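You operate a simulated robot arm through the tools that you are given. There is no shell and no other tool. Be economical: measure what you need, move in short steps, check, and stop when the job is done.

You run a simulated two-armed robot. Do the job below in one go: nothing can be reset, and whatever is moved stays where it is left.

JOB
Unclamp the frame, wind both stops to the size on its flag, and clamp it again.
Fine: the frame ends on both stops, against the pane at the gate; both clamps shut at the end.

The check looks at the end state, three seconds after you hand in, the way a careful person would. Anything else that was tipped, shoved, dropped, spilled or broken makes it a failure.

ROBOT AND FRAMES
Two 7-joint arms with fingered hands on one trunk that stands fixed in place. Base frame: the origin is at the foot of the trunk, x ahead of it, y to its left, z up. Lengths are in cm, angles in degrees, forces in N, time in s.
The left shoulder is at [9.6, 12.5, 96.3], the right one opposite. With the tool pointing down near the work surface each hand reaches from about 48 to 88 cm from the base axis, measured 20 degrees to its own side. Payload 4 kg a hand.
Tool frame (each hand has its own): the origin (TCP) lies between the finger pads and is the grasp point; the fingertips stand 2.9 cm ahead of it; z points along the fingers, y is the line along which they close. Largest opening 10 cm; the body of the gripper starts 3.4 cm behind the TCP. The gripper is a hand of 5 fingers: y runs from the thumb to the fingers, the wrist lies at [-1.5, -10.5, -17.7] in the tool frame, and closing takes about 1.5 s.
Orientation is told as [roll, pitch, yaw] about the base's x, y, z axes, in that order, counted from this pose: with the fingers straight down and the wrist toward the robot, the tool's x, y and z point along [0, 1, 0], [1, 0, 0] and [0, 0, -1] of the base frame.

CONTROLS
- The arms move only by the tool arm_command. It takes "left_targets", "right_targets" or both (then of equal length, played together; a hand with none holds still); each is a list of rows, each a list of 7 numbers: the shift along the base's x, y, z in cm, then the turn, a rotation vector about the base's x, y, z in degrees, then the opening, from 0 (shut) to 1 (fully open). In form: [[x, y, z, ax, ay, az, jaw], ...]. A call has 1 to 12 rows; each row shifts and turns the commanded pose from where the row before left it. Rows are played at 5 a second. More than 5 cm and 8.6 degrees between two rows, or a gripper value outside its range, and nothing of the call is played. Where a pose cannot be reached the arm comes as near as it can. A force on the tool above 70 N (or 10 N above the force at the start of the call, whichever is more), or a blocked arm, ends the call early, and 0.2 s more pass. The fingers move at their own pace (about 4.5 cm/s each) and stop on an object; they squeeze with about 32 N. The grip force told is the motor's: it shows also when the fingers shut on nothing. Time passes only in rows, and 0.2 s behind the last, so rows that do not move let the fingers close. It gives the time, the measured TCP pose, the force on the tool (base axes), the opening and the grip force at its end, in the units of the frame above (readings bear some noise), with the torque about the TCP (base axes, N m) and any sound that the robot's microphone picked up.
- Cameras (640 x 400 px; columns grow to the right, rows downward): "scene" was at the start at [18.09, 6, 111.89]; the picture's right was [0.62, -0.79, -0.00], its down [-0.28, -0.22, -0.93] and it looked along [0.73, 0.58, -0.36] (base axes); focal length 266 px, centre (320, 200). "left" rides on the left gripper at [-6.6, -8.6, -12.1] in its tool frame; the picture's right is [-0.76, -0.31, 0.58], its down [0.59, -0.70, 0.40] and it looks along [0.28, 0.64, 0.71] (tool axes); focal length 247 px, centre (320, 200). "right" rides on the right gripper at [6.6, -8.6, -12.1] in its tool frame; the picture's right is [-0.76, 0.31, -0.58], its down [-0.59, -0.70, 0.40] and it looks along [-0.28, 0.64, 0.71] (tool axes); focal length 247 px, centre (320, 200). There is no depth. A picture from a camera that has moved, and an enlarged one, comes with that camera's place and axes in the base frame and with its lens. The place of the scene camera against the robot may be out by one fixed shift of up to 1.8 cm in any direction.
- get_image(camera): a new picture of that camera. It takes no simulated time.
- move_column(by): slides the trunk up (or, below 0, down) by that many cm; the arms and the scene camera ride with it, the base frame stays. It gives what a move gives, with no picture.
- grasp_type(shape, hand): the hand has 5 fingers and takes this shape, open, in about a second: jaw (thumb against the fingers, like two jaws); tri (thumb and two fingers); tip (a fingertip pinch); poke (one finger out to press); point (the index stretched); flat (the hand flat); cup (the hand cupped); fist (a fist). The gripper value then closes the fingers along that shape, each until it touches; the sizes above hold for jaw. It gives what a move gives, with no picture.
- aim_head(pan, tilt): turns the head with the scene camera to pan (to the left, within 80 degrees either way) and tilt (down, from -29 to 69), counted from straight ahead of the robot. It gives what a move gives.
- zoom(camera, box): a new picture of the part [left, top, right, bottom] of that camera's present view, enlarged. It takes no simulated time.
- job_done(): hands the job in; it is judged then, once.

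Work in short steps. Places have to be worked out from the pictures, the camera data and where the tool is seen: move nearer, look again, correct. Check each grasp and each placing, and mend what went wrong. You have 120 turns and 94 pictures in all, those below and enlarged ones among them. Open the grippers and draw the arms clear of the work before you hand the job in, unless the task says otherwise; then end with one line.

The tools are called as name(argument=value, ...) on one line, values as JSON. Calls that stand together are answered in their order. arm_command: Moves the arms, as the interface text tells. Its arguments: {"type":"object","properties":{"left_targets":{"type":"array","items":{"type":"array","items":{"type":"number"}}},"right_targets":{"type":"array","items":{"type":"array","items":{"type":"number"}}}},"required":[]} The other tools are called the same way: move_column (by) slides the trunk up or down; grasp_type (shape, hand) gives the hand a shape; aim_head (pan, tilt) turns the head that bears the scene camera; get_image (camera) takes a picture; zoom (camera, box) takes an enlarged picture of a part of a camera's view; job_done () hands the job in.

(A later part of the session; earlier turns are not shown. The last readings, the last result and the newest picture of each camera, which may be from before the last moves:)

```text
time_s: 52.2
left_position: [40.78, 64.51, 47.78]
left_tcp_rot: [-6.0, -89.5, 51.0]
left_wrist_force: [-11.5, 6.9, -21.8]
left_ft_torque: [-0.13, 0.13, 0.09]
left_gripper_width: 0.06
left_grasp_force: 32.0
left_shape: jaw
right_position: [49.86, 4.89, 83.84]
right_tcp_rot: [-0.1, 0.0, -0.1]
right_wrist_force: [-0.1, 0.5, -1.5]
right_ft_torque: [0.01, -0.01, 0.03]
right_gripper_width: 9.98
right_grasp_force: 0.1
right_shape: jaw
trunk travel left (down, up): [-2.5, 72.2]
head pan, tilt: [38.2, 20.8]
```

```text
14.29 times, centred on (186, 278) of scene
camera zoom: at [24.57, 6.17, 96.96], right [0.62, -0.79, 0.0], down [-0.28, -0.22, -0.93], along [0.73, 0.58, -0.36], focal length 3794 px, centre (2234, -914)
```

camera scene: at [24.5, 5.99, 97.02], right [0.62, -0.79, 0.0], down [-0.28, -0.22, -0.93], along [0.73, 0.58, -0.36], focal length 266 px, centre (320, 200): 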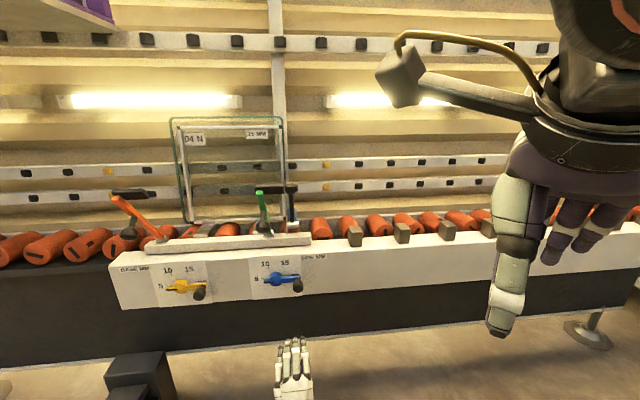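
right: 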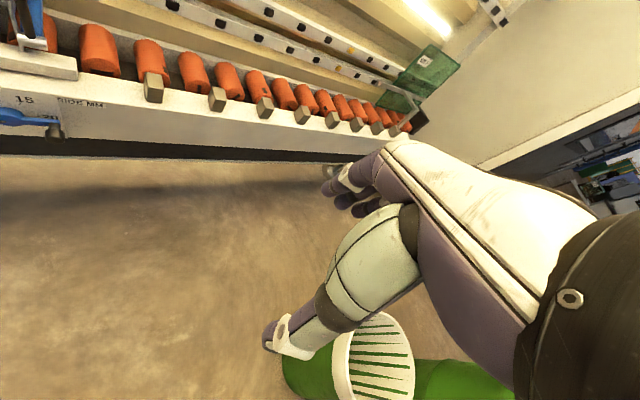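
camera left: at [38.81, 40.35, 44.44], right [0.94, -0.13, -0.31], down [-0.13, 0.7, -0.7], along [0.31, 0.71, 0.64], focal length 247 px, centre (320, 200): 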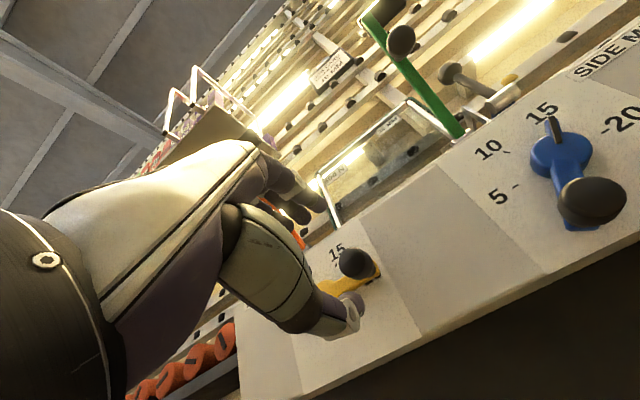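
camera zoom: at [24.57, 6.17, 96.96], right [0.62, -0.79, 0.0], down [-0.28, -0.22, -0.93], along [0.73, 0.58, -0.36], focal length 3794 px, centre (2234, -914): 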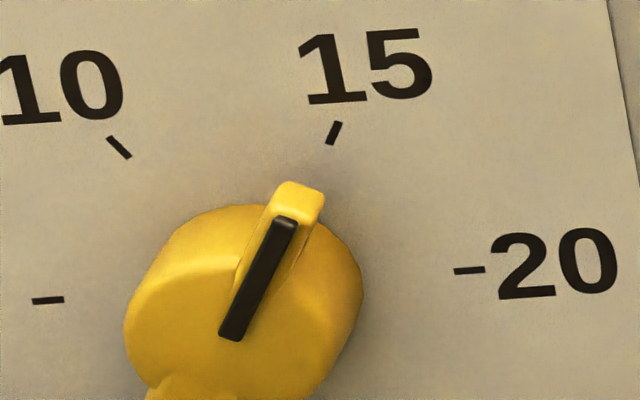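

Pointer computes to 60° = 15.0. I withdraw straight back along the handle without opening.

arm_command(left_targets=[[-0.5, -0.5, -0.1, 0, 0, 0, 0.1], [-1.0, -1.0, 0, 0, 0, 0, 0.1], [-1.3, -1.3, 0, 0, 0, 0, 0.1], [-1.5, -1.5, 0, 0, 0, 0, 0.1], [-1.5, -1.5, 0, 0, 0, 0, 0.3]])

zoom(camera="scene", box=[165, 264, 207, 292])

zoom(camera="scene", box=[110, 100, 330, 310])

```text
time_s: 53.4
left_position: [35.02, 58.42, 48.09]
left_tcp_rot: [5.8, -89.8, 39.0]
left_wrist_force: [-0.6, -0.8, 0.2]
left_ft_torque: [-0.01, 0.01, -0.03]
left_gripper_width: 2.93
left_grasp_force: 0.0
left_shape: jaw
right_position: [49.8, 4.82, 83.93]
right_tcp_rot: [0.0, 0.0, -0.2]
right_wrist_force: [-0.4, 0.4, 0.3]
right_ft_torque: [0.0, -0.01, -0.05]
right_gripper_width: 9.98
right_grasp_force: 0.0
right_shape: jaw
trunk travel left (down, up): [-2.5, 72.2]
head pan, tilt: [38.2, 20.8]
```

```text
14.29 times, centred on (186, 278) of scene
camera zoom: at [24.53, 5.98, 97.0], right [0.62, -0.79, 0.0], down [-0.28, -0.22, -0.93], along [0.73, 0.58, -0.36], focal length 3794 px, centre (2234, -914)
```

zoom: 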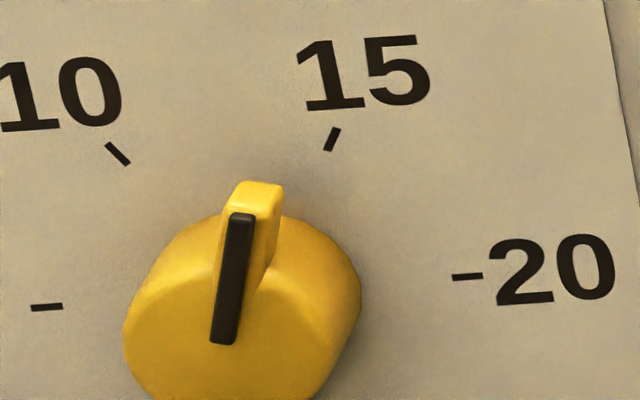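

```text
1.90 times, centred on (220, 205) of scene
camera zoom: at [24.53, 5.98, 97.0], right [0.62, -0.79, 0.0], down [-0.28, -0.22, -0.93], along [0.73, 0.58, -0.36], focal length 506 px, centre (510, 190)
```

zoom: 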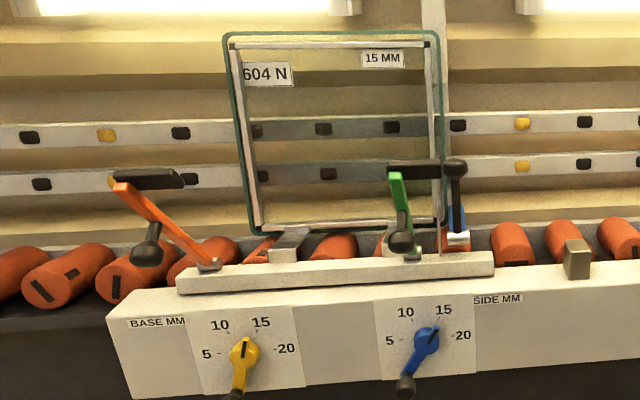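

It dragged back to ≈13.9. I open, realign in front of the handle (≈42.4,62.9,47.9), and look.

arm_command(left_targets=[[1.5, 0, 0, 0, 0, 0, 0.5], [1.5, 0, 0, 0, 0, 0, 0.6], [0, 0, 0, 0, 0, 0, 0.6]])

get_image(camera="left")

```text
time_s: 54.2
left_position: [38.12, 58.43, 48.0]
left_tcp_rot: [6.8, -89.8, 38.1]
left_wrist_force: [-0.4, 0.3, 0.6]
left_ft_torque: [0.0, 0.0, 0.04]
left_gripper_width: 5.96
left_grasp_force: 0.0
left_shape: jaw
right_position: [49.93, 4.83, 83.91]
right_tcp_rot: [0.1, 0.0, -0.1]
right_wrist_force: [0.3, 0.2, 0.3]
right_ft_torque: [-0.01, -0.02, 0.0]
right_gripper_width: 9.95
right_grasp_force: 0.0
right_shape: jaw
trunk travel left (down, up): [-2.5, 72.2]
head pan, tilt: [38.2, 20.8]
```

```text
23 pictures are left
camera left: at [34.13, 45.25, 39.35], right [0.94, -0.13, -0.31], down [-0.13, 0.7, -0.7], along [0.31, 0.7, 0.64], focal length 247 px, centre (320, 200)
```

left: 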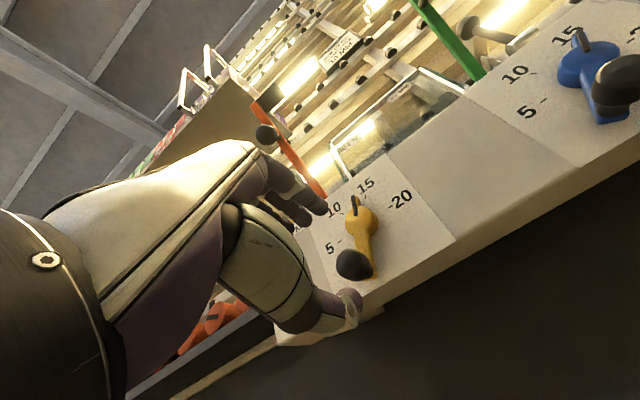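

Handle at (42.4,63.0,47.95), confirmed. Advance, grip, and turn ~13°.

arm_command(left_targets=[[1.1, 1.1, 0, 0, 0, 0, 0.6], [1.1, 1.1, 0, 0, 0, 0, 0.6], [1.1, 1.1, 0, 0, 0, 0, 0.6], [1.05, 1.1, 0, 0, 0, 0, 0.6], [0, 0, 0, 0, 0, 0, 0.3], [0, 0, 0, 0, 0, 0, 0.1], [0, 0, 0, 0, 0, 0, 0.1], [0, 0, 0, 0, 0, 0, 0.1], [0, 0, 0, 0, 0, 0, 0.1], [-0.39, 0.38, 0.2, 0, 0, 0, 0.1], [-0.38, 0.37, 0.25, 0, 0, 0, 0.1], [0, 0, 0, 0, 0, 0, 0.1]])

zoom(camera="scene", box=[160, 264, 211, 298])

```text
time_s: 56.8
left_position: [41.83, 63.56, 48.37]
left_tcp_rot: [3.4, -89.7, 41.5]
left_wrist_force: [4.9, -1.7, -2.4]
left_ft_torque: [0.12, 0.24, -0.04]
left_gripper_width: 0.96
left_grasp_force: 32.2
left_shape: jaw
right_position: [49.85, 4.77, 83.91]
right_tcp_rot: [0.0, 0.0, -0.2]
right_wrist_force: [-0.6, -0.5, 0.1]
right_ft_torque: [0.0, -0.02, 0.03]
right_gripper_width: 9.98
right_grasp_force: 0.1
right_shape: jaw
trunk travel left (down, up): [-2.5, 72.2]
head pan, tilt: [38.2, 20.8]
```

```text
11.76 times, centred on (186, 281) of scene
camera zoom: at [24.57, 5.99, 96.98], right [0.62, -0.79, 0.0], down [-0.28, -0.22, -0.93], along [0.73, 0.58, -0.36], focal length 3124 px, centre (1902, -753)
```

zoom: 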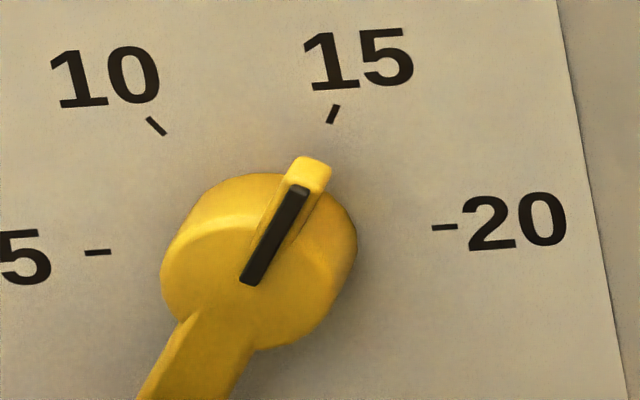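

≈15.2. I open modestly, withdraw straight back, and re-measure.

arm_command(left_targets=[[0, 0, 0, 0, 0, 0, 0.25], [0, 0, 0, 0, 0, 0, 0.4], [-0.7, -0.7, 0, 0, 0, 0, 0.4], [-1.2, -1.2, 0, 0, 0, 0, 0.4], [-1.5, -1.5, 0, 0, 0, 0, 0.4], [-1.5, -1.5, 0, 0, 0, 0, 0.4]])

zoom(camera="scene", box=[160, 264, 211, 298])

```text
time_s: 58.2
left_position: [36.51, 58.77, 48.74]
left_tcp_rot: [9.2, -89.9, 35.8]
left_wrist_force: [0.5, 0.1, 0.3]
left_ft_torque: [-0.02, -0.03, 0.03]
left_gripper_width: 3.95
left_grasp_force: 0.1
left_shape: jaw
right_position: [49.85, 4.75, 83.9]
right_tcp_rot: [0.0, 0.1, -0.1]
right_wrist_force: [-0.2, 0.0, 0.6]
right_ft_torque: [0.02, 0.02, 0.03]
right_gripper_width: 9.95
right_grasp_force: 0.1
right_shape: jaw
trunk travel left (down, up): [-2.5, 72.2]
head pan, tilt: [38.2, 20.8]
```

```text
11.76 times, centred on (186, 281) of scene
camera zoom: at [24.47, 6.02, 96.99], right [0.62, -0.79, 0.0], down [-0.28, -0.22, -0.93], along [0.73, 0.58, -0.36], focal length 3124 px, centre (1902, -753)
```

zoom: 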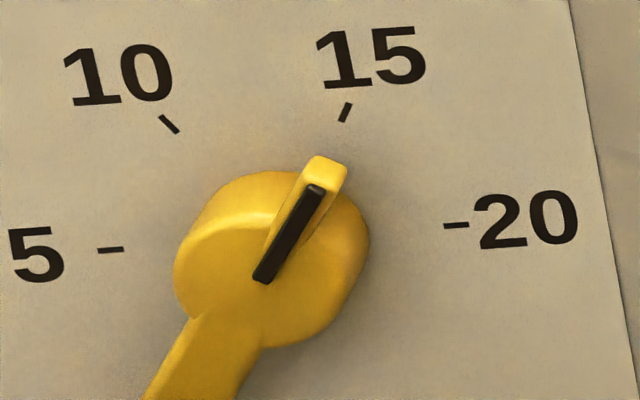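

≈15.27, slightly high. I nudge it back with the closed hand from the left, the same way as the blue one.

arm_command(left_targets=[[-1.55, 1.55, 0, 0, 0, 0, 0.1], [-1.55, 1.55, 0, 0, 0, 0, 0.1], [1.5, 1.55, 0, 0, 0, 0, 0.1], [1.55, 1.6, 0, 0, 0, 0, 0.1], [1.5, 1.5, 0, 0, 0, 0, 0.1], [0.4, -0.4, 0, 0, 0, 0, 0.1], [0.4, -0.4, 0, 0, 0, 0, 0.1], [0.3, -0.3, 0, 0, 0, 0, 0.1], [0, 0, 0, 0, 0, 0, 0.1]])

zoom(camera="scene", box=[140, 260, 215, 310])

```text
time_s: 60.2
left_position: [39.27, 65.23, 48.61]
left_tcp_rot: [-0.1, -89.7, 44.9]
left_wrist_force: [-0.8, 0.3, -0.3]
left_ft_torque: [0.02, -0.01, 0.01]
left_gripper_width: 1.01
left_grasp_force: 0.1
left_shape: jaw
right_position: [49.92, 4.93, 83.95]
right_tcp_rot: [0.0, 0.0, 0.0]
right_wrist_force: [0.7, -0.3, 0.1]
right_ft_torque: [0.0, -0.02, 0.03]
right_gripper_width: 10.0
right_grasp_force: 0.0
right_shape: jaw
trunk travel left (down, up): [-2.5, 72.2]
head pan, tilt: [38.2, 20.8]
```

```text
8.00 times, centred on (178, 285) of scene
camera zoom: at [24.52, 5.98, 97.0], right [0.62, -0.79, 0.0], down [-0.28, -0.22, -0.93], along [0.73, 0.58, -0.36], focal length 2124 px, centre (1460, -480)
```

zoom: 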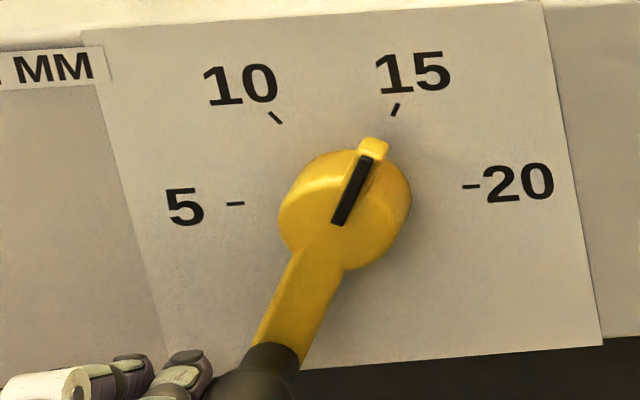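

Now ≈14.95. I retreat left, back, and then up for the clamps; check dials and frame.

arm_command(left_targets=[[-0.6, 0.6, 0, 0, 0, 0, 0.1], [-0.9, -0.1, 0, 0, 0, 0, 0.1], [-1.6, -1.5, 0, 0, 0, 0, 0.1], [-1.8, -1.8, 0, 0, 0, 0, 0.3], [-1.8, -1.8, 0, 0, 0, 0, 0.5]])

zoom(camera="scene", box=[160, 264, 211, 298])

zoom(camera="scene", box=[150, 105, 310, 255])

```text
time_s: 61.4
left_position: [32.59, 60.78, 48.61]
left_tcp_rot: [-0.1, -89.8, 45.0]
left_wrist_force: [-0.2, -0.5, -0.6]
left_ft_torque: [0.01, -0.02, 0.01]
left_gripper_width: 4.97
left_grasp_force: 0.0
left_shape: jaw
right_position: [49.81, 4.84, 83.91]
right_tcp_rot: [0.0, 0.1, -0.1]
right_wrist_force: [-0.6, 0.0, -1.1]
right_ft_torque: [0.03, 0.01, 0.01]
right_gripper_width: 10.0
right_grasp_force: 0.1
right_shape: jaw
trunk travel left (down, up): [-2.5, 72.2]
head pan, tilt: [38.2, 20.8]
```

```text
11.76 times, centred on (186, 281) of scene
camera zoom: at [24.53, 5.98, 97.0], right [0.62, -0.79, 0.0], down [-0.28, -0.22, -0.93], along [0.73, 0.58, -0.36], focal length 3124 px, centre (1902, -753)
```

zoom: 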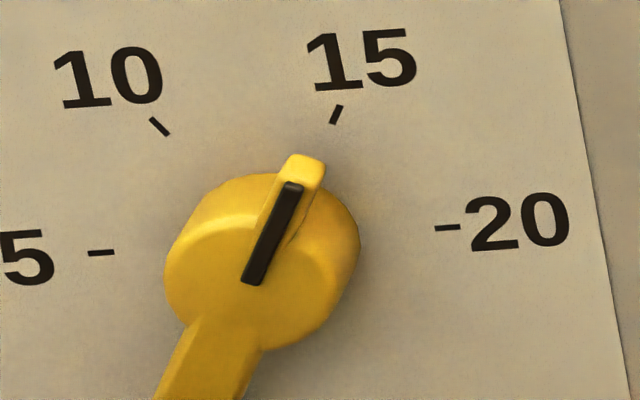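

```text
2.67 times, centred on (230, 180) of scene
camera zoom: at [24.53, 5.98, 97.0], right [0.62, -0.79, 0.0], down [-0.28, -0.22, -0.93], along [0.73, 0.58, -0.36], focal length 708 px, centre (560, 253)
```

zoom: 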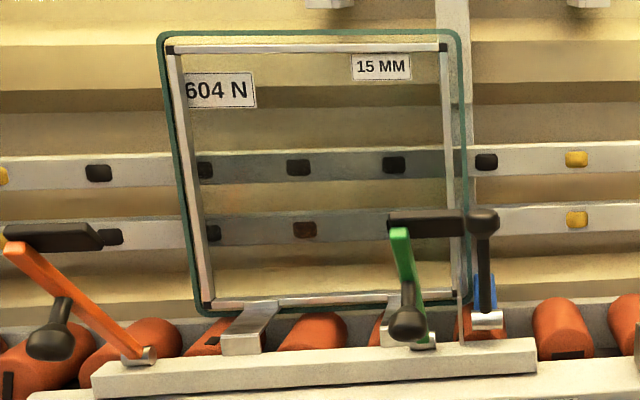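

Yellow ≈14.9 – fine. But the side stop overshot to ~15.9 before I backed it off, so the frame may be ~1 mm off it; I look closely at the side stop.

zoom(camera="scene", box=[252, 180, 282, 240])

```text
6.67 times, centred on (267, 210) of scene
camera zoom: at [24.53, 5.98, 97.0], right [0.62, -0.79, 0.0], down [-0.28, -0.22, -0.93], along [0.73, 0.58, -0.36], focal length 1770 px, centre (673, 133)
```

zoom: 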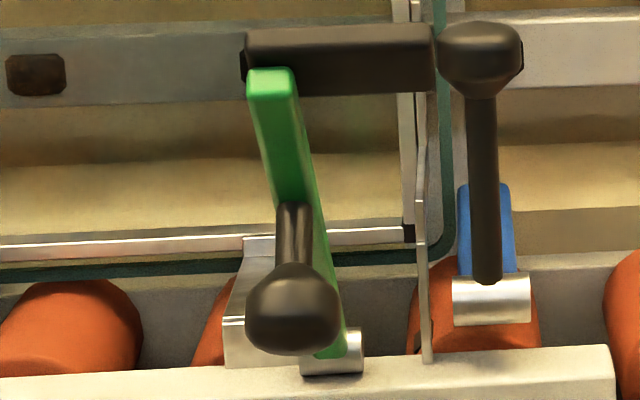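

To make sure it's on the stop I'll push the frame gently rightward at its left member, high enough to clear the open orange lever, with the tool tilted 45° down. First rise and tilt, well back.

arm_command(left_targets=[[-1.2, -1.2, 4.2, -3.57, 3.5, 0, 0.1], [-1.0, -1.0, 4.3, -3.57, 3.5, 0, 0.1], [0, 0, 4.3, -3.57, 3.5, 0, 0.1], [0, 0, 4.3, -3.57, 3.5, 0, 0.1], [0, 0, 4.3, -3.57, 3.5, 0, 0.1], [0, 0, 4.3, -3.57, 3.5, 0, 0.1], [0, 0, 4.3, -3.57, 3.5, 0, 0.1], [0, 0, 4.3, -3.57, 3.5, 0, 0.1], [0, 0, 4.3, -3.57, 3.5, 0, 0.1]])

arm_command(left_targets=[[2.5, 2.5, 0.5, 0, 0, 0, 0.1], [2.5, 2.5, 0.5, 0, 0, 0, 0.1], [2.5, 2.5, 0.5, 0, 0, 0, 0.1]])

get_image(camera="left")

```text
time_s: 63.4
left_position: [30.24, 59.21, 87.26]
left_tcp_rot: [-0.8, -44.7, 45.7]
left_wrist_force: [-0.1, 0.0, -0.2]
left_ft_torque: [-0.02, 0.04, 0.02]
left_gripper_width: 1.03
left_grasp_force: 0.0
left_shape: jaw
left hand out of reach, approached as far as the arm can: row 7
right_position: [49.89, 4.78, 83.96]
right_tcp_rot: [0.1, 0.0, -0.1]
right_wrist_force: [0.9, 0.3, 0.0]
right_ft_torque: [-0.04, -0.01, -0.02]
right_gripper_width: 9.96
right_grasp_force: 0.1
right_shape: jaw
trunk travel left (down, up): [-2.5, 72.2]
head pan, tilt: [38.2, 20.8]
```

```text
time_s: 64.2
left_position: [38.13, 66.59, 88.63]
left_tcp_rot: [-0.7, -44.8, 45.5]
left_wrist_force: [0.0, -0.5, 0.0]
left_ft_torque: [0.03, 0.01, 0.0]
left_gripper_width: 1.02
left_grasp_force: 0.0
left_shape: jaw
right_position: [49.76, 4.73, 83.94]
right_tcp_rot: [-0.1, 0.0, -0.1]
right_wrist_force: [-0.6, -1.0, -0.1]
right_ft_torque: [0.03, 0.0, 0.02]
right_gripper_width: 10.0
right_grasp_force: 0.1
right_shape: jaw
trunk travel left (down, up): [-2.5, 72.2]
head pan, tilt: [38.2, 20.8]
```

```text
16 pictures are left
camera left: at [32.58, 51.64, 91.02], right [0.67, -0.4, -0.62], down [-0.57, 0.26, -0.78], along [0.48, 0.88, -0.06], focal length 247 px, centre (320, 200)
```

left: 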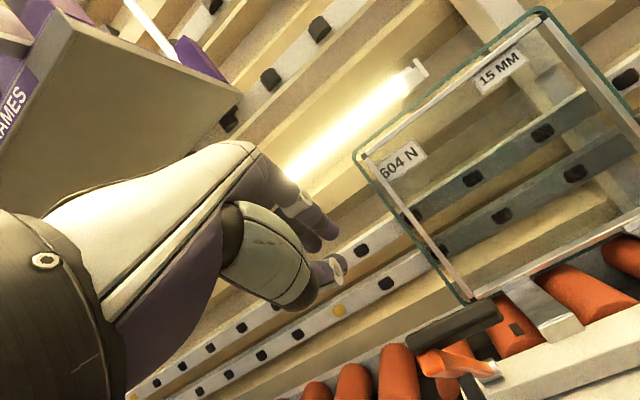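

Frame is at n≈97 leaning back ~5°, left edge around (57.7,79.3,82). I move closer, keeping left of it, and look.

arm_command(left_targets=[[2.8, 2.85, -0.6, 0, 0, 0, 0.05], [2.8, 2.85, -0.6, 0, 0, 0, 0.05], [2.8, 2.85, -0.6, 0, 0, 0, 0.05], [2.8, 2.85, -0.6, 0, 0, 0, 0.05], [0, 0, 0, 0, 0, 0, 0.05]])

get_image(camera="left")

```text
time_s: 65.4
left_position: [49.21, 78.18, 86.28]
left_tcp_rot: [-0.7, -44.9, 45.6]
left_wrist_force: [0.3, 0.1, 0.0]
left_ft_torque: [0.02, -0.01, 0.05]
left_gripper_width: 0.53
left_grasp_force: 0.0
left_shape: jaw
right_position: [49.96, 4.7, 84.01]
right_tcp_rot: [0.0, -0.1, -0.1]
right_wrist_force: [-0.2, 0.8, -0.3]
right_ft_torque: [-0.04, 0.02, -0.01]
right_gripper_width: 9.99
right_grasp_force: 0.0
right_shape: jaw
trunk travel left (down, up): [-2.5, 72.2]
head pan, tilt: [38.2, 20.8]
```

```text
15 pictures are left
camera left: at [43.67, 63.3, 88.66], right [0.67, -0.4, -0.62], down [-0.57, 0.26, -0.78], along [0.48, 0.88, -0.06], focal length 247 px, centre (320, 200)
```

left: 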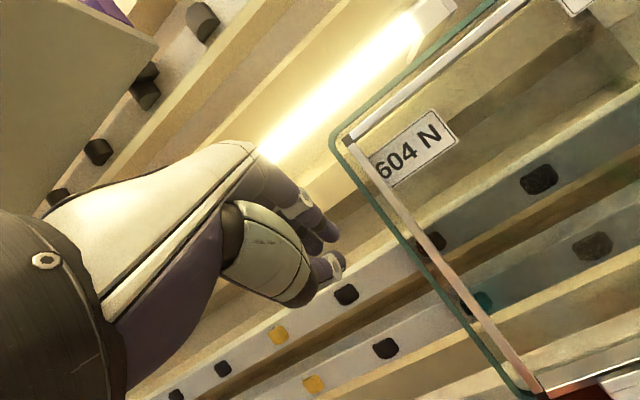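

Fingertips still ~5 cm short in depth and ~4 cm left of the frame. I move in carefully.

arm_command(left_targets=[[1.4, 0.6, -0.3, 0, 0, 0, 0.0], [1.4, 0.6, -0.3, 0, 0, 0, 0.0], [1.4, 0.5, -0.3, 0, 0, 0, 0.0], [0, 0, 0, 0, 0, 0, 0.0]])

zoom(camera="left", box=[250, 100, 490, 350])

zoom(camera="scene", box=[130, 100, 290, 230])

```text
time_s: 66.4
left_position: [53.43, 80.03, 85.25]
left_tcp_rot: [-0.6, -44.7, 45.6]
left_wrist_force: [0.5, 0.4, 0.4]
left_ft_torque: [0.0, -0.02, -0.01]
left_gripper_width: 0.0
left_grasp_force: 31.7
left_shape: jaw
right_position: [49.85, 4.89, 83.92]
right_tcp_rot: [0.1, -0.1, 0.0]
right_wrist_force: [1.0, -0.1, -0.1]
right_ft_torque: [0.0, -0.03, 0.02]
right_gripper_width: 10.0
right_grasp_force: 0.0
right_shape: jaw
trunk travel left (down, up): [-2.5, 72.2]
head pan, tilt: [38.2, 20.8]
```

```text
1.60 times, centred on (370, 225) of left
camera zoom: at [47.8, 64.99, 87.62], right [0.67, -0.4, -0.62], down [-0.57, 0.26, -0.78], along [0.48, 0.88, -0.06], focal length 395 px, centre (240, 160)
```

zoom: 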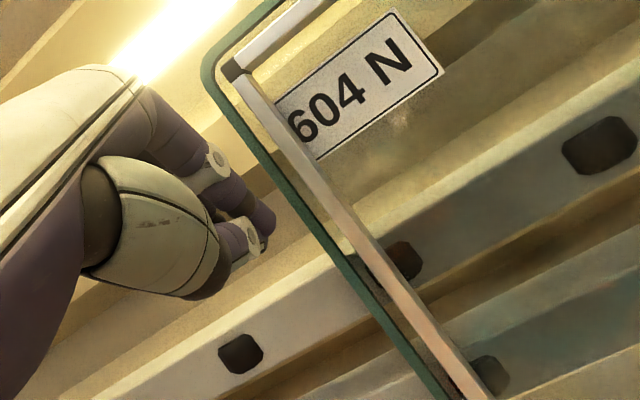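

```text
3.08 times, centred on (210, 165) of scene
camera zoom: at [24.53, 5.99, 96.99], right [0.62, -0.79, 0.0], down [-0.28, -0.22, -0.93], along [0.73, 0.58, -0.36], focal length 817 px, centre (658, 308)
```

zoom: 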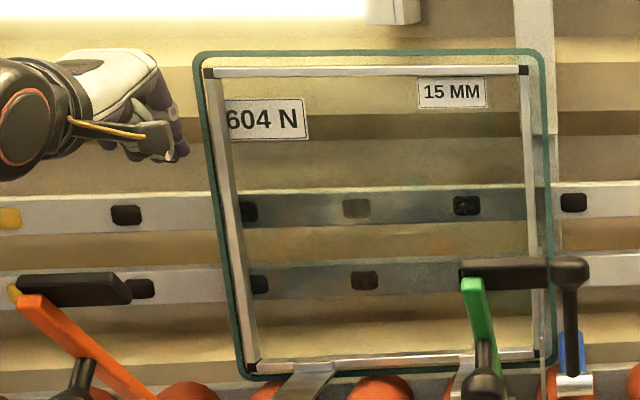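

Finger is ~2–3 cm left of the frame edge. I slide right 1.3 cm at this depth and watch forces.

arm_command(left_targets=[[0.45, -0.45, 0, 0, 0, 0, 0.0], [0.45, -0.45, 0, 0, 0, 0, 0.0], [0, 0, 0, 0, 0, 0, 0.0]])

arm_command(left_targets=[[0.4, 0.4, 0, 0, 0, 0, 0.0], [0, 0, 0, 0, 0, 0, 0.0]])

zoom(camera="left", box=[300, 140, 420, 260])

```text
time_s: 67.2
left_position: [54.28, 79.09, 85.29]
left_tcp_rot: [-0.7, -44.8, 45.6]
left_wrist_force: [-0.7, -0.8, -0.4]
left_ft_torque: [0.0, 0.0, -0.01]
left_gripper_width: 0.01
left_grasp_force: 32.1
left_shape: jaw
right_position: [49.94, 4.69, 83.94]
right_tcp_rot: [0.1, -0.1, -0.2]
right_wrist_force: [-0.6, 1.1, -0.7]
right_ft_torque: [0.03, -0.01, 0.01]
right_gripper_width: 9.99
right_grasp_force: 0.0
right_shape: jaw
trunk travel left (down, up): [-2.5, 72.2]
head pan, tilt: [38.2, 20.8]
```

```text
time_s: 67.8
left_position: [54.71, 79.49, 85.26]
left_tcp_rot: [-0.7, -44.8, 45.5]
left_wrist_force: [0.2, -0.6, 0.4]
left_ft_torque: [0.01, 0.01, -0.01]
left_gripper_width: 0.0
left_grasp_force: 32.3
left_shape: jaw
right_position: [49.94, 4.72, 83.97]
right_tcp_rot: [0.0, 0.0, -0.1]
right_wrist_force: [-0.2, 0.4, 0.2]
right_ft_torque: [0.02, -0.01, -0.05]
right_gripper_width: 9.96
right_grasp_force: 0.2
right_shape: jaw
trunk travel left (down, up): [-2.5, 72.2]
head pan, tilt: [38.2, 20.8]
```

```text
3.33 times, centred on (360, 200) of left
camera zoom: at [49.08, 64.48, 87.7], right [0.67, -0.4, -0.62], down [-0.57, 0.26, -0.78], along [0.48, 0.88, -0.06], focal length 823 px, centre (187, 200)
```

zoom: 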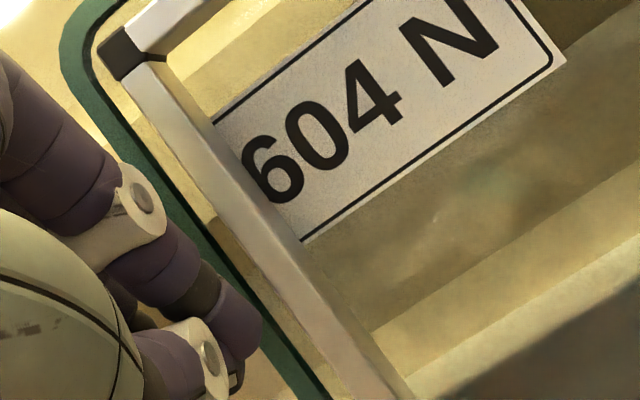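

No contact yet; ~1 cm lateral gap remains. Continue right in small steps watching force.

arm_command(left_targets=[[0.3, -0.3, 0, 0, 0, 0, 0.0], [0.15, -0.15, 0, 0, 0, 0, 0.0], [0, 0, 0, 0, 0, 0, 0.0]])

arm_command(left_targets=[[0.15, -0.15, 0, 0, 0, 0, 0.0], [0, 0, 0, 0, 0, 0, 0.0]])

arm_command(left_targets=[[0.15, -0.15, 0, 0, 0, 0, 0.0], [0, 0, 0, 0, 0, 0, 0.0]])

zoom(camera="left", box=[300, 140, 420, 260])

```text
time_s: 68.6
left_position: [55.14, 78.95, 85.18]
left_tcp_rot: [-0.7, -44.9, 45.6]
left_wrist_force: [-1.0, 1.0, -0.7]
left_ft_torque: [-0.02, -0.01, -0.01]
left_gripper_width: 0.0
left_grasp_force: 32.2
left_shape: jaw
right_position: [49.83, 4.84, 84.05]
right_tcp_rot: [0.0, 0.0, -0.1]
right_wrist_force: [0.0, 0.4, 0.0]
right_ft_torque: [-0.02, -0.05, 0.01]
right_gripper_width: 9.98
right_grasp_force: 0.0
right_shape: jaw
trunk travel left (down, up): [-2.5, 72.2]
head pan, tilt: [38.2, 20.8]
```

```text
time_s: 69.2
left_position: [55.26, 78.85, 85.34]
left_tcp_rot: [-0.7, -44.9, 45.6]
left_wrist_force: [-3.3, 1.9, 0.5]
left_ft_torque: [0.05, 0.01, 0.07]
left_gripper_width: 0.02
left_grasp_force: 31.8
left_shape: jaw
right_position: [49.88, 4.82, 83.99]
right_tcp_rot: [-0.1, 0.0, 0.0]
right_wrist_force: [0.6, 0.1, 0.6]
right_ft_torque: [0.0, 0.0, -0.01]
right_gripper_width: 9.98
right_grasp_force: 0.0
right_shape: jaw
trunk travel left (down, up): [-2.5, 72.2]
head pan, tilt: [38.2, 20.8]
```

```text
time_s: 69.8
left_position: [55.26, 78.73, 85.54]
left_tcp_rot: [-0.8, -44.9, 45.6]
left_wrist_force: [-7.8, 3.5, 4.0]
left_ft_torque: [0.04, 0.03, 0.15]
left_gripper_width: 0.0
left_grasp_force: 32.4
left_shape: jaw
right_position: [49.77, 4.69, 84.2]
right_tcp_rot: [0.0, -0.2, -0.2]
right_wrist_force: [0.0, 1.0, 0.2]
right_ft_torque: [-0.02, -0.01, 0.0]
right_gripper_width: 9.98
right_grasp_force: 0.1
right_shape: jaw
trunk travel left (down, up): [-2.5, 72.2]
head pan, tilt: [38.2, 20.8]
```

```text
3.33 times, centred on (360, 200) of left
camera zoom: at [49.68, 63.78, 87.88], right [0.67, -0.4, -0.62], down [-0.56, 0.26, -0.78], along [0.48, 0.88, -0.05], focal length 823 px, centre (187, 200)
```

zoom: 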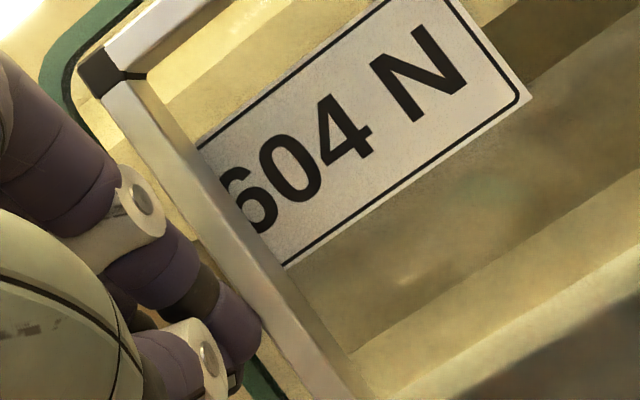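

Contact with the frame edge (≈8 N). One more small push to confirm it's seated on the stop.

arm_command(left_targets=[[0.12, -0.12, 0, 0, 0, 0, 0.0], [0, 0, 0, 0, 0, 0, 0.0]])

```text
time_s: 70.4
left_position: [55.31, 78.7, 85.39]
left_tcp_rot: [-0.7, -44.9, 45.7]
left_wrist_force: [-10.7, 3.4, 4.2]
left_ft_torque: [0.1, 0.05, 0.14]
left_gripper_width: 0.0
left_grasp_force: 31.8
left_shape: jaw
right_position: [49.75, 4.82, 83.92]
right_tcp_rot: [0.0, -0.1, 0.0]
right_wrist_force: [0.1, -0.1, -0.2]
right_ft_torque: [0.0, -0.01, -0.01]
right_gripper_width: 9.97
right_grasp_force: 0.0
right_shape: jaw
trunk travel left (down, up): [-2.5, 72.2]
head pan, tilt: [38.2, 20.8]
```

The frame is seated (force rises, no motion). I back away left then toward me, then lower and tilt up for the orange ball, which should still be at ≈(41.5,65.6,72.6) where I released it.

arm_command(left_targets=[[-0.57, 0.56, 0, 0, 0, 0, 0.0], [-1.0, -0.4, 0.2, 0, 0, 0, 0.0], [-3.2, -3.2, 0.3, 0, 0, 0, 0.0], [-3.4, -3.4, 0.3, 0, 0, 0, 0.0], [-3.4, -3.4, 0.3, 0, 0, 0, 0.0], [-3.4, -3.4, 0.3, 0, 0, 0, 0.0], [-3.4, -3.4, 0.3, 0, 0, 0, 0.3], [-3.4, -3.4, 0.0, 0, 0, 0, 0.65]])

arm_command(left_targets=[[0.3, 0.1, -2, 5.85, -5.74, 0, 0.65], [0.3, 0.1, -2, 5.85, -5.74, 0, 0.65], [0.3, 0.1, -2, 5.85, -5.74, 0, 0.65], [0.3, 0.1, -2, 5.85, -5.74, 0, 0.65], [0.3, 0.1, -2, 5.85, -5.74, 0, 0.65], [0.3, 0.1, -2, 5.85, -5.74, 0, 0.65], [0.3, 0.1, -2, 5.85, -5.74, 0, 0.65], [0.3, 0.1, -2, 5.85, -5.74, 0, 0.65], [0.3, 0.1, -2, 5.85, -5.74, 0, 0.65]])

get_image(camera="left")

```text
time_s: 72.2
left_position: [33.49, 58.78, 87.05]
left_tcp_rot: [-0.7, -44.9, 45.5]
left_wrist_force: [0.3, 0.3, 0.1]
left_ft_torque: [-0.03, -0.02, 0.01]
left_gripper_width: 3.47
left_grasp_force: 0.1
left_shape: jaw
right_position: [49.82, 4.75, 83.9]
right_tcp_rot: [-0.1, 0.0, 0.0]
right_wrist_force: [0.1, -0.3, 0.6]
right_ft_torque: [0.0, 0.0, -0.01]
right_gripper_width: 10.0
right_grasp_force: 0.0
right_shape: jaw
trunk travel left (down, up): [-2.5, 72.2]
head pan, tilt: [38.2, 20.8]
```

```text
time_s: 74.2
left_position: [36.32, 59.72, 69.17]
left_tcp_rot: [179.1, -61.3, -134.3]
left_wrist_force: [0.3, -0.7, 0.2]
left_ft_torque: [0.02, 0.01, -0.01]
left_gripper_width: 6.49
left_grasp_force: 0.1
left_shape: jaw
right_position: [49.91, 4.75, 83.95]
right_tcp_rot: [0.0, 0.0, -0.1]
right_wrist_force: [-0.3, -0.5, -0.9]
right_ft_torque: [0.0, 0.0, -0.03]
right_gripper_width: 9.97
right_grasp_force: 0.1
right_shape: jaw
trunk travel left (down, up): [-2.5, 72.2]
head pan, tilt: [38.2, 20.8]
```

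```text
10 pictures are left
camera left: at [36.44, 50.52, 55.64], right [1.0, -0.07, 0.0], down [0.07, 0.9, -0.42], along [0.03, 0.42, 0.91], focal length 247 px, centre (320, 200)
```

left: 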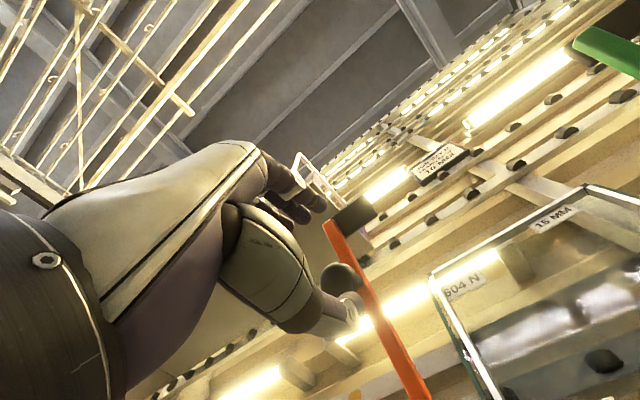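

Ball ≈6 cm ahead, 1.7 cm left, 0.6 low in the tool frame. I align and advance, keeping it open.

arm_command(left_targets=[[-1.1, 1.1, -0.5, 0, 0, 0, 0.65], [1.2, 1.25, 0.9, 0, 0, 0, 0.65], [1.2, 1.25, 0.9, 0, 0, 0, 0.65], [1.27, 1.3, 0.95, 0, 0, 0, 0.65], [0, 0, 0, 0, 0, 0, 0.65]])

zoom(camera="left", box=[200, 120, 440, 340])

```text
time_s: 75.4
left_position: [38.93, 64.48, 71.23]
left_tcp_rot: [179.3, -61.4, -134.5]
left_wrist_force: [0.2, -0.1, 0.1]
left_ft_torque: [0.0, -0.05, 0.02]
left_gripper_width: 6.52
left_grasp_force: 0.0
left_shape: jaw
right_position: [49.77, 4.76, 83.91]
right_tcp_rot: [-0.1, -0.1, -0.1]
right_wrist_force: [-0.2, -1.1, -1.0]
right_ft_torque: [-0.01, 0.02, 0.02]
right_gripper_width: 9.99
right_grasp_force: 0.1
right_shape: jaw
trunk travel left (down, up): [-2.5, 72.2]
head pan, tilt: [38.2, 20.8]
```

```text
1.82 times, centred on (320, 230) of left
camera zoom: at [39.01, 55.33, 57.79], right [1.0, -0.07, 0.0], down [0.07, 0.9, -0.42], along [0.03, 0.42, 0.91], focal length 449 px, centre (320, 146)
```

zoom: 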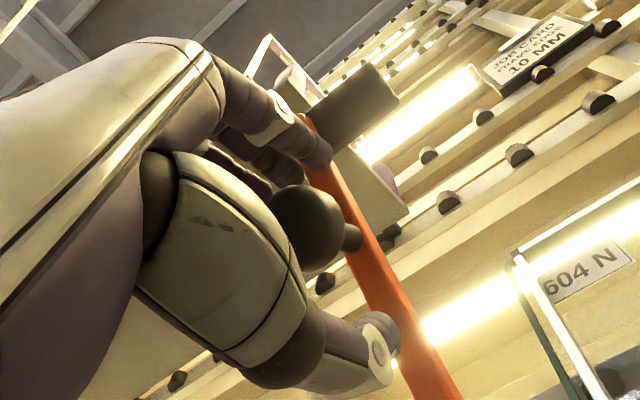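

Ball centred. I close on it.

arm_command(left_targets=[[0, 0, 0, 0, 0, 0, 0.3], [0, 0, 0, 0, 0, 0, 0.1], [0, 0, 0, 0, 0, 0, 0.1], [0, 0, 0, 0, 0, 0, 0.1], [0, 0, 0, 0, 0, 0, 0.1], [0, 0, 0, 0, 0, 0, 0.1]])

arm_command(left_targets=[[0.8, 0.81, 1.43, -3.8, 3.7, 0, 0.1], [0.92, 0.93, 1.27, -3.8, 3.7, 0, 0.1], [1.02, 1.04, 1.09, -3.8, 3.7, 0, 0.1], [1.11, 1.13, 0.89, -3.8, 3.7, 0, 0.1], [1.18, 1.2, 0.63, -3.8, 3.7, 0, 0.1]])

```text
time_s: 76.8
left_position: [38.93, 64.53, 71.35]
left_tcp_rot: [179.4, -61.5, -134.4]
left_wrist_force: [12.9, 13.4, 6.6]
left_ft_torque: [0.02, -0.12, 0.01]
left_gripper_width: 1.68
left_grasp_force: 32.1
left_shape: jaw
right_position: [49.92, 4.81, 83.84]
right_tcp_rot: [0.0, -0.1, -0.1]
right_wrist_force: [0.2, -0.5, 0.5]
right_ft_torque: [0.01, 0.03, -0.02]
right_gripper_width: 9.99
right_grasp_force: 0.0
right_shape: jaw
trunk travel left (down, up): [-2.5, 72.2]
head pan, tilt: [38.2, 20.8]
```

```text
time_s: 78.0
left_position: [43.87, 69.5, 76.52]
left_tcp_rot: [-177.5, -88.0, -137.7]
left_wrist_force: [2.5, -2.6, -2.4]
left_ft_torque: [-0.11, 0.09, -0.02]
left_gripper_width: 1.91
left_grasp_force: 31.8
left_shape: jaw
right_position: [49.8, 4.74, 84.03]
right_tcp_rot: [0.0, 0.1, -0.1]
right_wrist_force: [0.8, 0.2, 0.0]
right_ft_torque: [-0.02, -0.02, 0.0]
right_gripper_width: 9.98
right_grasp_force: 0.1
right_shape: jaw
trunk travel left (down, up): [-2.5, 72.2]
head pan, tilt: [38.2, 20.8]
```

Lever following smoothly (small forces). Continue to shut.

arm_command(left_targets=[[1.22, 1.24, 0.46, -3.8, 3.7, 0, 0.1], [1.24, 1.26, 0.24, -3.8, 3.7, 0, 0.1], [1.25, 1.27, -0.05, -3.8, 3.7, 0, 0.1], [1.23, 1.25, -0.2, -3.8, 3.7, 0, 0.1], [0, 0, 0, 0, 0, 0, 0.1]])

zoom(camera="scene", box=[130, 100, 290, 230])

```text
time_s: 79.2
left_position: [48.7, 74.41, 76.9]
left_tcp_rot: [-1.3, -70.7, 46.0]
left_wrist_force: [3.7, -10.7, -4.5]
left_ft_torque: [-0.64, 0.67, -0.15]
left_gripper_width: 1.76
left_grasp_force: 32.3
left_shape: jaw
right_position: [49.85, 4.82, 83.78]
right_tcp_rot: [0.0, 0.0, -0.1]
right_wrist_force: [-0.1, -0.2, 0.0]
right_ft_torque: [-0.03, -0.06, -0.03]
right_gripper_width: 10.0
right_grasp_force: 0.1
right_shape: jaw
trunk travel left (down, up): [-2.5, 72.2]
head pan, tilt: [38.2, 20.8]
```

```text
3.08 times, centred on (210, 165) of scene
camera zoom: at [24.57, 5.95, 96.97], right [0.62, -0.79, 0.0], down [-0.28, -0.22, -0.93], along [0.73, 0.58, -0.36], focal length 817 px, centre (658, 308)
```

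zoom: 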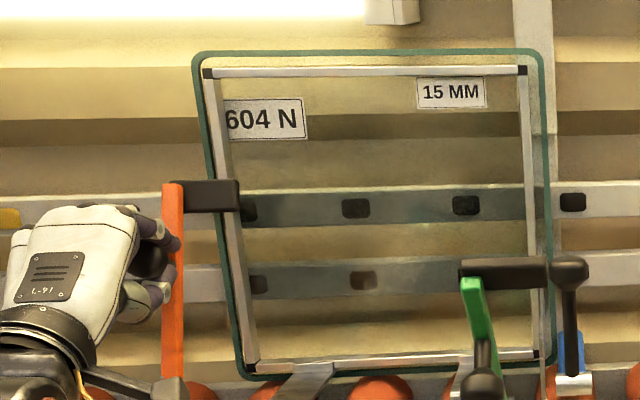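

Orange is nearly shut (TCP within ~0.2 cm of the original). I push a little to seat it.

arm_command(left_targets=[[0.4, 0.3, -0.05, 0, 0, 0, 0.1], [0.3, 0.2, -0.05, 0, 0, 0, 0.1], [0, 0, 0, 0, 0, 0, 0.1]])

```text
time_s: 80.0
left_position: [49.38, 75.12, 76.95]
left_tcp_rot: [-1.2, -70.8, 46.2]
left_wrist_force: [-18.5, -25.3, -12.2]
left_ft_torque: [-0.97, 0.88, -0.04]
left_gripper_width: 1.96
left_grasp_force: 32.3
left_shape: jaw
right_position: [49.86, 4.79, 83.95]
right_tcp_rot: [0.1, 0.0, -0.1]
right_wrist_force: [-0.4, 0.3, -0.2]
right_ft_torque: [-0.01, 0.02, 0.0]
right_gripper_width: 9.98
right_grasp_force: 0.0
right_shape: jaw
trunk travel left (down, up): [-2.5, 72.2]
head pan, tilt: [38.2, 20.8]
```

Seated with ~30 N push. I release, back out, and go to the green lever's pre-grasp position.

arm_command(left_targets=[[-0.2, -0.2, 0, 0, 0, 0, 0.3], [0, 0, 0, 0, 0, 0, 0.65], [0, 0, 0, 0, 0, 0, 0.65], [0, 0, 0, 0, 0, 0, 0.65], [-1.3, -1.3, 0.6, 0, 0, 0, 0.65], [-1.3, -1.3, 0.6, 0, 0, 0, 0.65], [-1.3, -1.3, 0.6, 0, 0, 0, 0.65], [-1.3, -1.3, 0.6, 0, 0, 0, 0.65], [-2.9, -2.9, 0.5, 0, 0, 0, 0.65], [-2.9, -2.9, 0.3, 0, 0, 0, 0.65], [-2.9, -2.9, 0, 0, 0, 0, 0.65]])

arm_command(left_targets=[[2.46, -2.87, -1.74, 4.9, -4.8, 0, 0.65], [2.46, -2.87, -1.74, 4.9, -4.8, 0, 0.65], [2.46, -2.87, -1.74, 4.9, -4.8, 0, 0.65], [2.46, -2.87, -1.74, 4.9, -4.8, 0, 0.65], [2.46, -2.87, -1.74, 4.9, -4.8, 0, 0.65], [2.46, -2.87, -1.74, 4.9, -4.8, 0, 0.65], [2.46, -2.87, -1.74, 4.9, -4.8, 0, 0.65]])

get_image(camera="left")

```text
time_s: 82.4
left_position: [35.41, 61.01, 80.36]
left_tcp_rot: [-1.2, -70.8, 46.1]
left_wrist_force: [0.6, 0.1, 0.3]
left_ft_torque: [-0.04, 0.01, -0.01]
left_gripper_width: 6.5
left_grasp_force: 0.0
left_shape: jaw
right_position: [49.75, 4.79, 83.92]
right_tcp_rot: [0.0, 0.0, -0.1]
right_wrist_force: [0.6, 0.7, -0.3]
right_ft_torque: [-0.02, -0.01, -0.02]
right_gripper_width: 10.01
right_grasp_force: 0.1
right_shape: jaw
trunk travel left (down, up): [-2.5, 72.2]
head pan, tilt: [38.2, 20.8]
```

```text
time_s: 84.0
left_position: [53.0, 40.45, 67.84]
left_tcp_rot: [179.5, -61.0, -134.5]
left_wrist_force: [0.7, 0.4, 0.2]
left_ft_torque: [0.02, 0.04, -0.02]
left_gripper_width: 6.48
left_grasp_force: 0.0
left_shape: jaw
right_position: [49.77, 4.8, 83.92]
right_tcp_rot: [0.0, -0.1, 0.0]
right_wrist_force: [0.4, -0.6, -0.6]
right_ft_torque: [0.0, -0.01, 0.02]
right_gripper_width: 9.98
right_grasp_force: 0.1
right_shape: jaw
trunk travel left (down, up): [-2.5, 72.2]
head pan, tilt: [38.2, 20.8]
```

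```text
7 pictures are left
camera left: at [53.14, 31.34, 54.27], right [1.0, -0.07, 0.01], down [0.07, 0.91, -0.42], along [0.02, 0.42, 0.91], focal length 247 px, centre (320, 200)
```

left: 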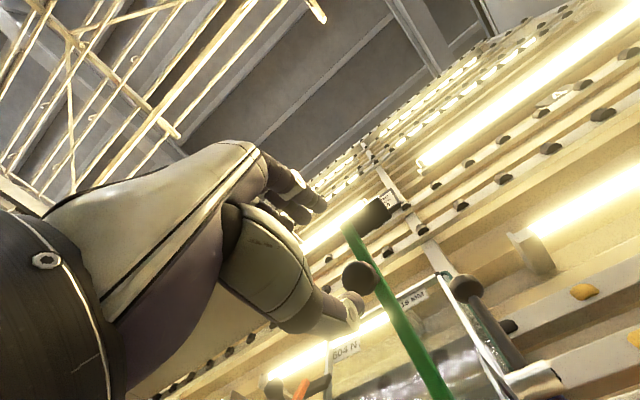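

Ball ≈6.9 ahead, 1.0 low, 0.4 left in tool frame. Align and advance.

arm_command(left_targets=[[0.05, 0.62, -0.88, 0, 0, 0, 0.65], [1.0, 1.02, 0.78, 0, 0, 0, 0.65], [1.0, 1.02, 0.78, 0, 0, 0, 0.65], [1.0, 1.02, 0.78, 0, 0, 0, 0.65], [1.0, 1.02, 0.78, 0, 0, 0, 0.65], [0, 0, 0, 0, 0, 0, 0.65]])

zoom(camera="left", box=[200, 120, 440, 340])

```text
time_s: 85.4
left_position: [56.87, 45.48, 70.32]
left_tcp_rot: [179.7, -61.1, -134.8]
left_wrist_force: [0.6, 0.7, -0.1]
left_ft_torque: [0.02, -0.04, 0.01]
left_gripper_width: 6.49
left_grasp_force: 0.0
left_shape: jaw
right_position: [49.83, 4.75, 83.92]
right_tcp_rot: [-0.1, 0.0, -0.2]
right_wrist_force: [-0.3, -1.7, -0.5]
right_ft_torque: [-0.02, 0.0, -0.01]
right_gripper_width: 10.0
right_grasp_force: 0.0
right_shape: jaw
trunk travel left (down, up): [-2.5, 72.2]
head pan, tilt: [38.2, 20.8]
```

```text
1.82 times, centred on (320, 230) of left
camera zoom: at [57.03, 36.32, 56.8], right [1.0, -0.08, 0.01], down [0.07, 0.9, -0.42], along [0.03, 0.42, 0.91], focal length 449 px, centre (320, 146)
```

zoom: 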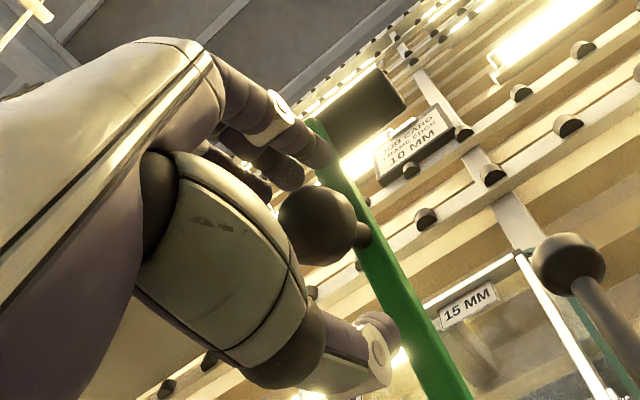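

Well centred. Close and swing along the reverse arc (first part).

arm_command(left_targets=[[0.18, -0.18, 0, 0, 0, 0, 0.5], [0, 0, 0, 0, 0, 0, 0.2], [0, 0, 0, 0, 0, 0, 0.1], [0, 0, 0, 0, 0, 0, 0.1], [0, 0, 0, 0, 0, 0, 0.1], [0, 0, 0, 0, 0, 0, 0.1], [0, 0, 0, 0, 0, 0, 0.1]])

arm_command(left_targets=[[0.77, 0.8, 1.55, -3.8, 3.7, 0, 0.1], [0.88, 0.91, 1.4, -3.8, 3.7, 0, 0.1], [0.98, 1.02, 1.2, -3.8, 3.7, 0, 0.1], [1.06, 1.1, 1.0, -3.8, 3.7, 0, 0.1], [1.12, 1.17, 0.75, -3.8, 3.7, 0, 0.1]])

```text
time_s: 87.0
left_position: [57.05, 45.31, 70.22]
left_tcp_rot: [179.5, -61.1, -134.7]
left_wrist_force: [10.2, 3.8, 4.2]
left_ft_torque: [-0.01, 0.12, -0.06]
left_gripper_width: 1.9
left_grasp_force: 32.3
left_shape: jaw
right_position: [49.82, 4.78, 83.81]
right_tcp_rot: [0.0, 0.0, -0.1]
right_wrist_force: [0.4, 0.8, 0.9]
right_ft_torque: [0.0, 0.0, 0.06]
right_gripper_width: 9.96
right_grasp_force: 0.1
right_shape: jaw
trunk travel left (down, up): [-2.5, 72.2]
head pan, tilt: [38.2, 20.8]
```

```text
time_s: 88.2
left_position: [62.17, 50.32, 75.92]
left_tcp_rot: [-175.5, -87.8, -139.8]
left_wrist_force: [5.8, -9.7, -3.4]
left_ft_torque: [-0.2, 0.45, -0.21]
left_gripper_width: 2.05
left_grasp_force: 32.1
left_shape: jaw
right_position: [49.88, 4.64, 83.9]
right_tcp_rot: [0.0, 0.0, -0.1]
right_wrist_force: [-0.1, 0.6, 0.0]
right_ft_torque: [0.0, 0.02, -0.01]
right_gripper_width: 9.97
right_grasp_force: 0.0
right_shape: jaw
trunk travel left (down, up): [-2.5, 72.2]
head pan, tilt: [38.2, 20.8]
```

On track. Finish the swing and seat with a small extra push.

arm_command(left_targets=[[1.17, 1.18, 0.6, -3.8, 3.7, 0, 0.1], [1.19, 1.2, 0.35, -3.8, 3.7, 0, 0.1], [1.2, 1.2, 0.05, -3.8, 3.7, 0, 0.1], [1.15, 1.2, -0.1, -3.8, 3.7, 0, 0.1], [0.3, 0.3, -0.05, 0, 0, 0, 0.1], [0, 0, 0, 0, 0, 0, 0.1]])

```text
time_s: 89.6
left_position: [67.04, 55.38, 76.71]
left_tcp_rot: [-1.4, -71.1, 46.3]
left_wrist_force: [11.2, -10.7, -1.0]
left_ft_torque: [0.06, 0.14, -0.26]
left_gripper_width: 2.07
left_grasp_force: 32.1
left_shape: jaw
right_position: [50.0, 4.73, 83.94]
right_tcp_rot: [0.1, 0.0, -0.1]
right_wrist_force: [-0.5, -0.1, 0.0]
right_ft_torque: [0.01, 0.0, -0.01]
right_gripper_width: 9.99
right_grasp_force: 0.0
right_shape: jaw
trunk travel left (down, up): [-2.5, 72.2]
head pan, tilt: [38.2, 20.8]
```

Little closing force yet; push further in, relieving the sideways load.

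arm_command(left_targets=[[0.5, 0.2, -0.05, 0, 0, 0, 0.1], [0.3, 0.2, -0.05, 0, 0, 0, 0.1], [0, 0, 0, 0, 0, 0, 0.1]])

zoom(camera="scene", box=[160, 110, 310, 240])

```text
time_s: 90.4
left_position: [67.58, 55.7, 76.85]
left_tcp_rot: [-1.5, -71.4, 46.5]
left_wrist_force: [-0.6, -14.5, 0.3]
left_ft_torque: [0.15, -0.04, -0.15]
left_gripper_width: 2.15
left_grasp_force: 32.6
left_shape: jaw
right_position: [49.88, 4.61, 83.94]
right_tcp_rot: [0.1, 0.0, 0.0]
right_wrist_force: [0.3, -0.8, 0.6]
right_ft_torque: [-0.03, 0.0, 0.02]
right_gripper_width: 9.99
right_grasp_force: 0.1
right_shape: jaw
trunk travel left (down, up): [-2.5, 72.2]
head pan, tilt: [38.2, 20.8]
```

```text
3.08 times, centred on (235, 175) of scene
camera zoom: at [24.52, 5.85, 97.01], right [0.62, -0.79, 0.0], down [-0.28, -0.22, -0.93], along [0.73, 0.58, -0.36], focal length 817 px, centre (582, 277)
```

zoom: 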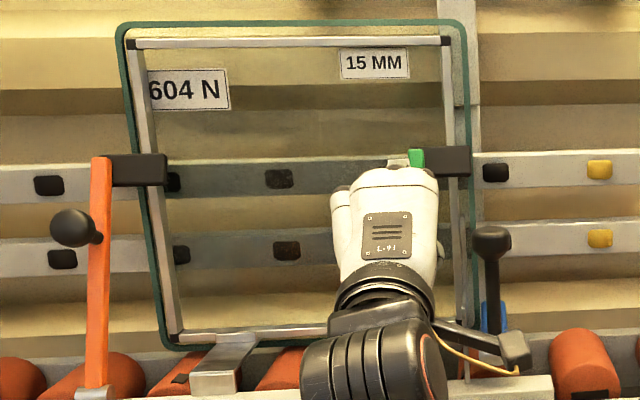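

Looks shut, ~10 N. A bit more to match the orange seating force.

arm_command(left_targets=[[0.3, 0.35, -0.1, 0, 0, 0, 0.1], [0.2, 0.25, -0.1, 0, 0, 0, 0.1], [0, 0, 0, 0, 0, 0, 0.1]])

```text
time_s: 91.2
left_position: [68.23, 56.21, 76.62]
left_tcp_rot: [-1.4, -71.3, 46.2]
left_wrist_force: [3.4, -23.4, -0.8]
left_ft_torque: [0.1, -0.01, -0.18]
left_gripper_width: 1.98
left_grasp_force: 31.8
left_shape: jaw
right_position: [49.87, 4.55, 83.97]
right_tcp_rot: [0.1, 0.0, -0.1]
right_wrist_force: [0.3, 0.0, -0.6]
right_ft_torque: [-0.01, 0.0, 0.04]
right_gripper_width: 9.97
right_grasp_force: 0.0
right_shape: jaw
trunk travel left (down, up): [-2.5, 72.2]
head pan, tilt: [38.2, 20.8]
```

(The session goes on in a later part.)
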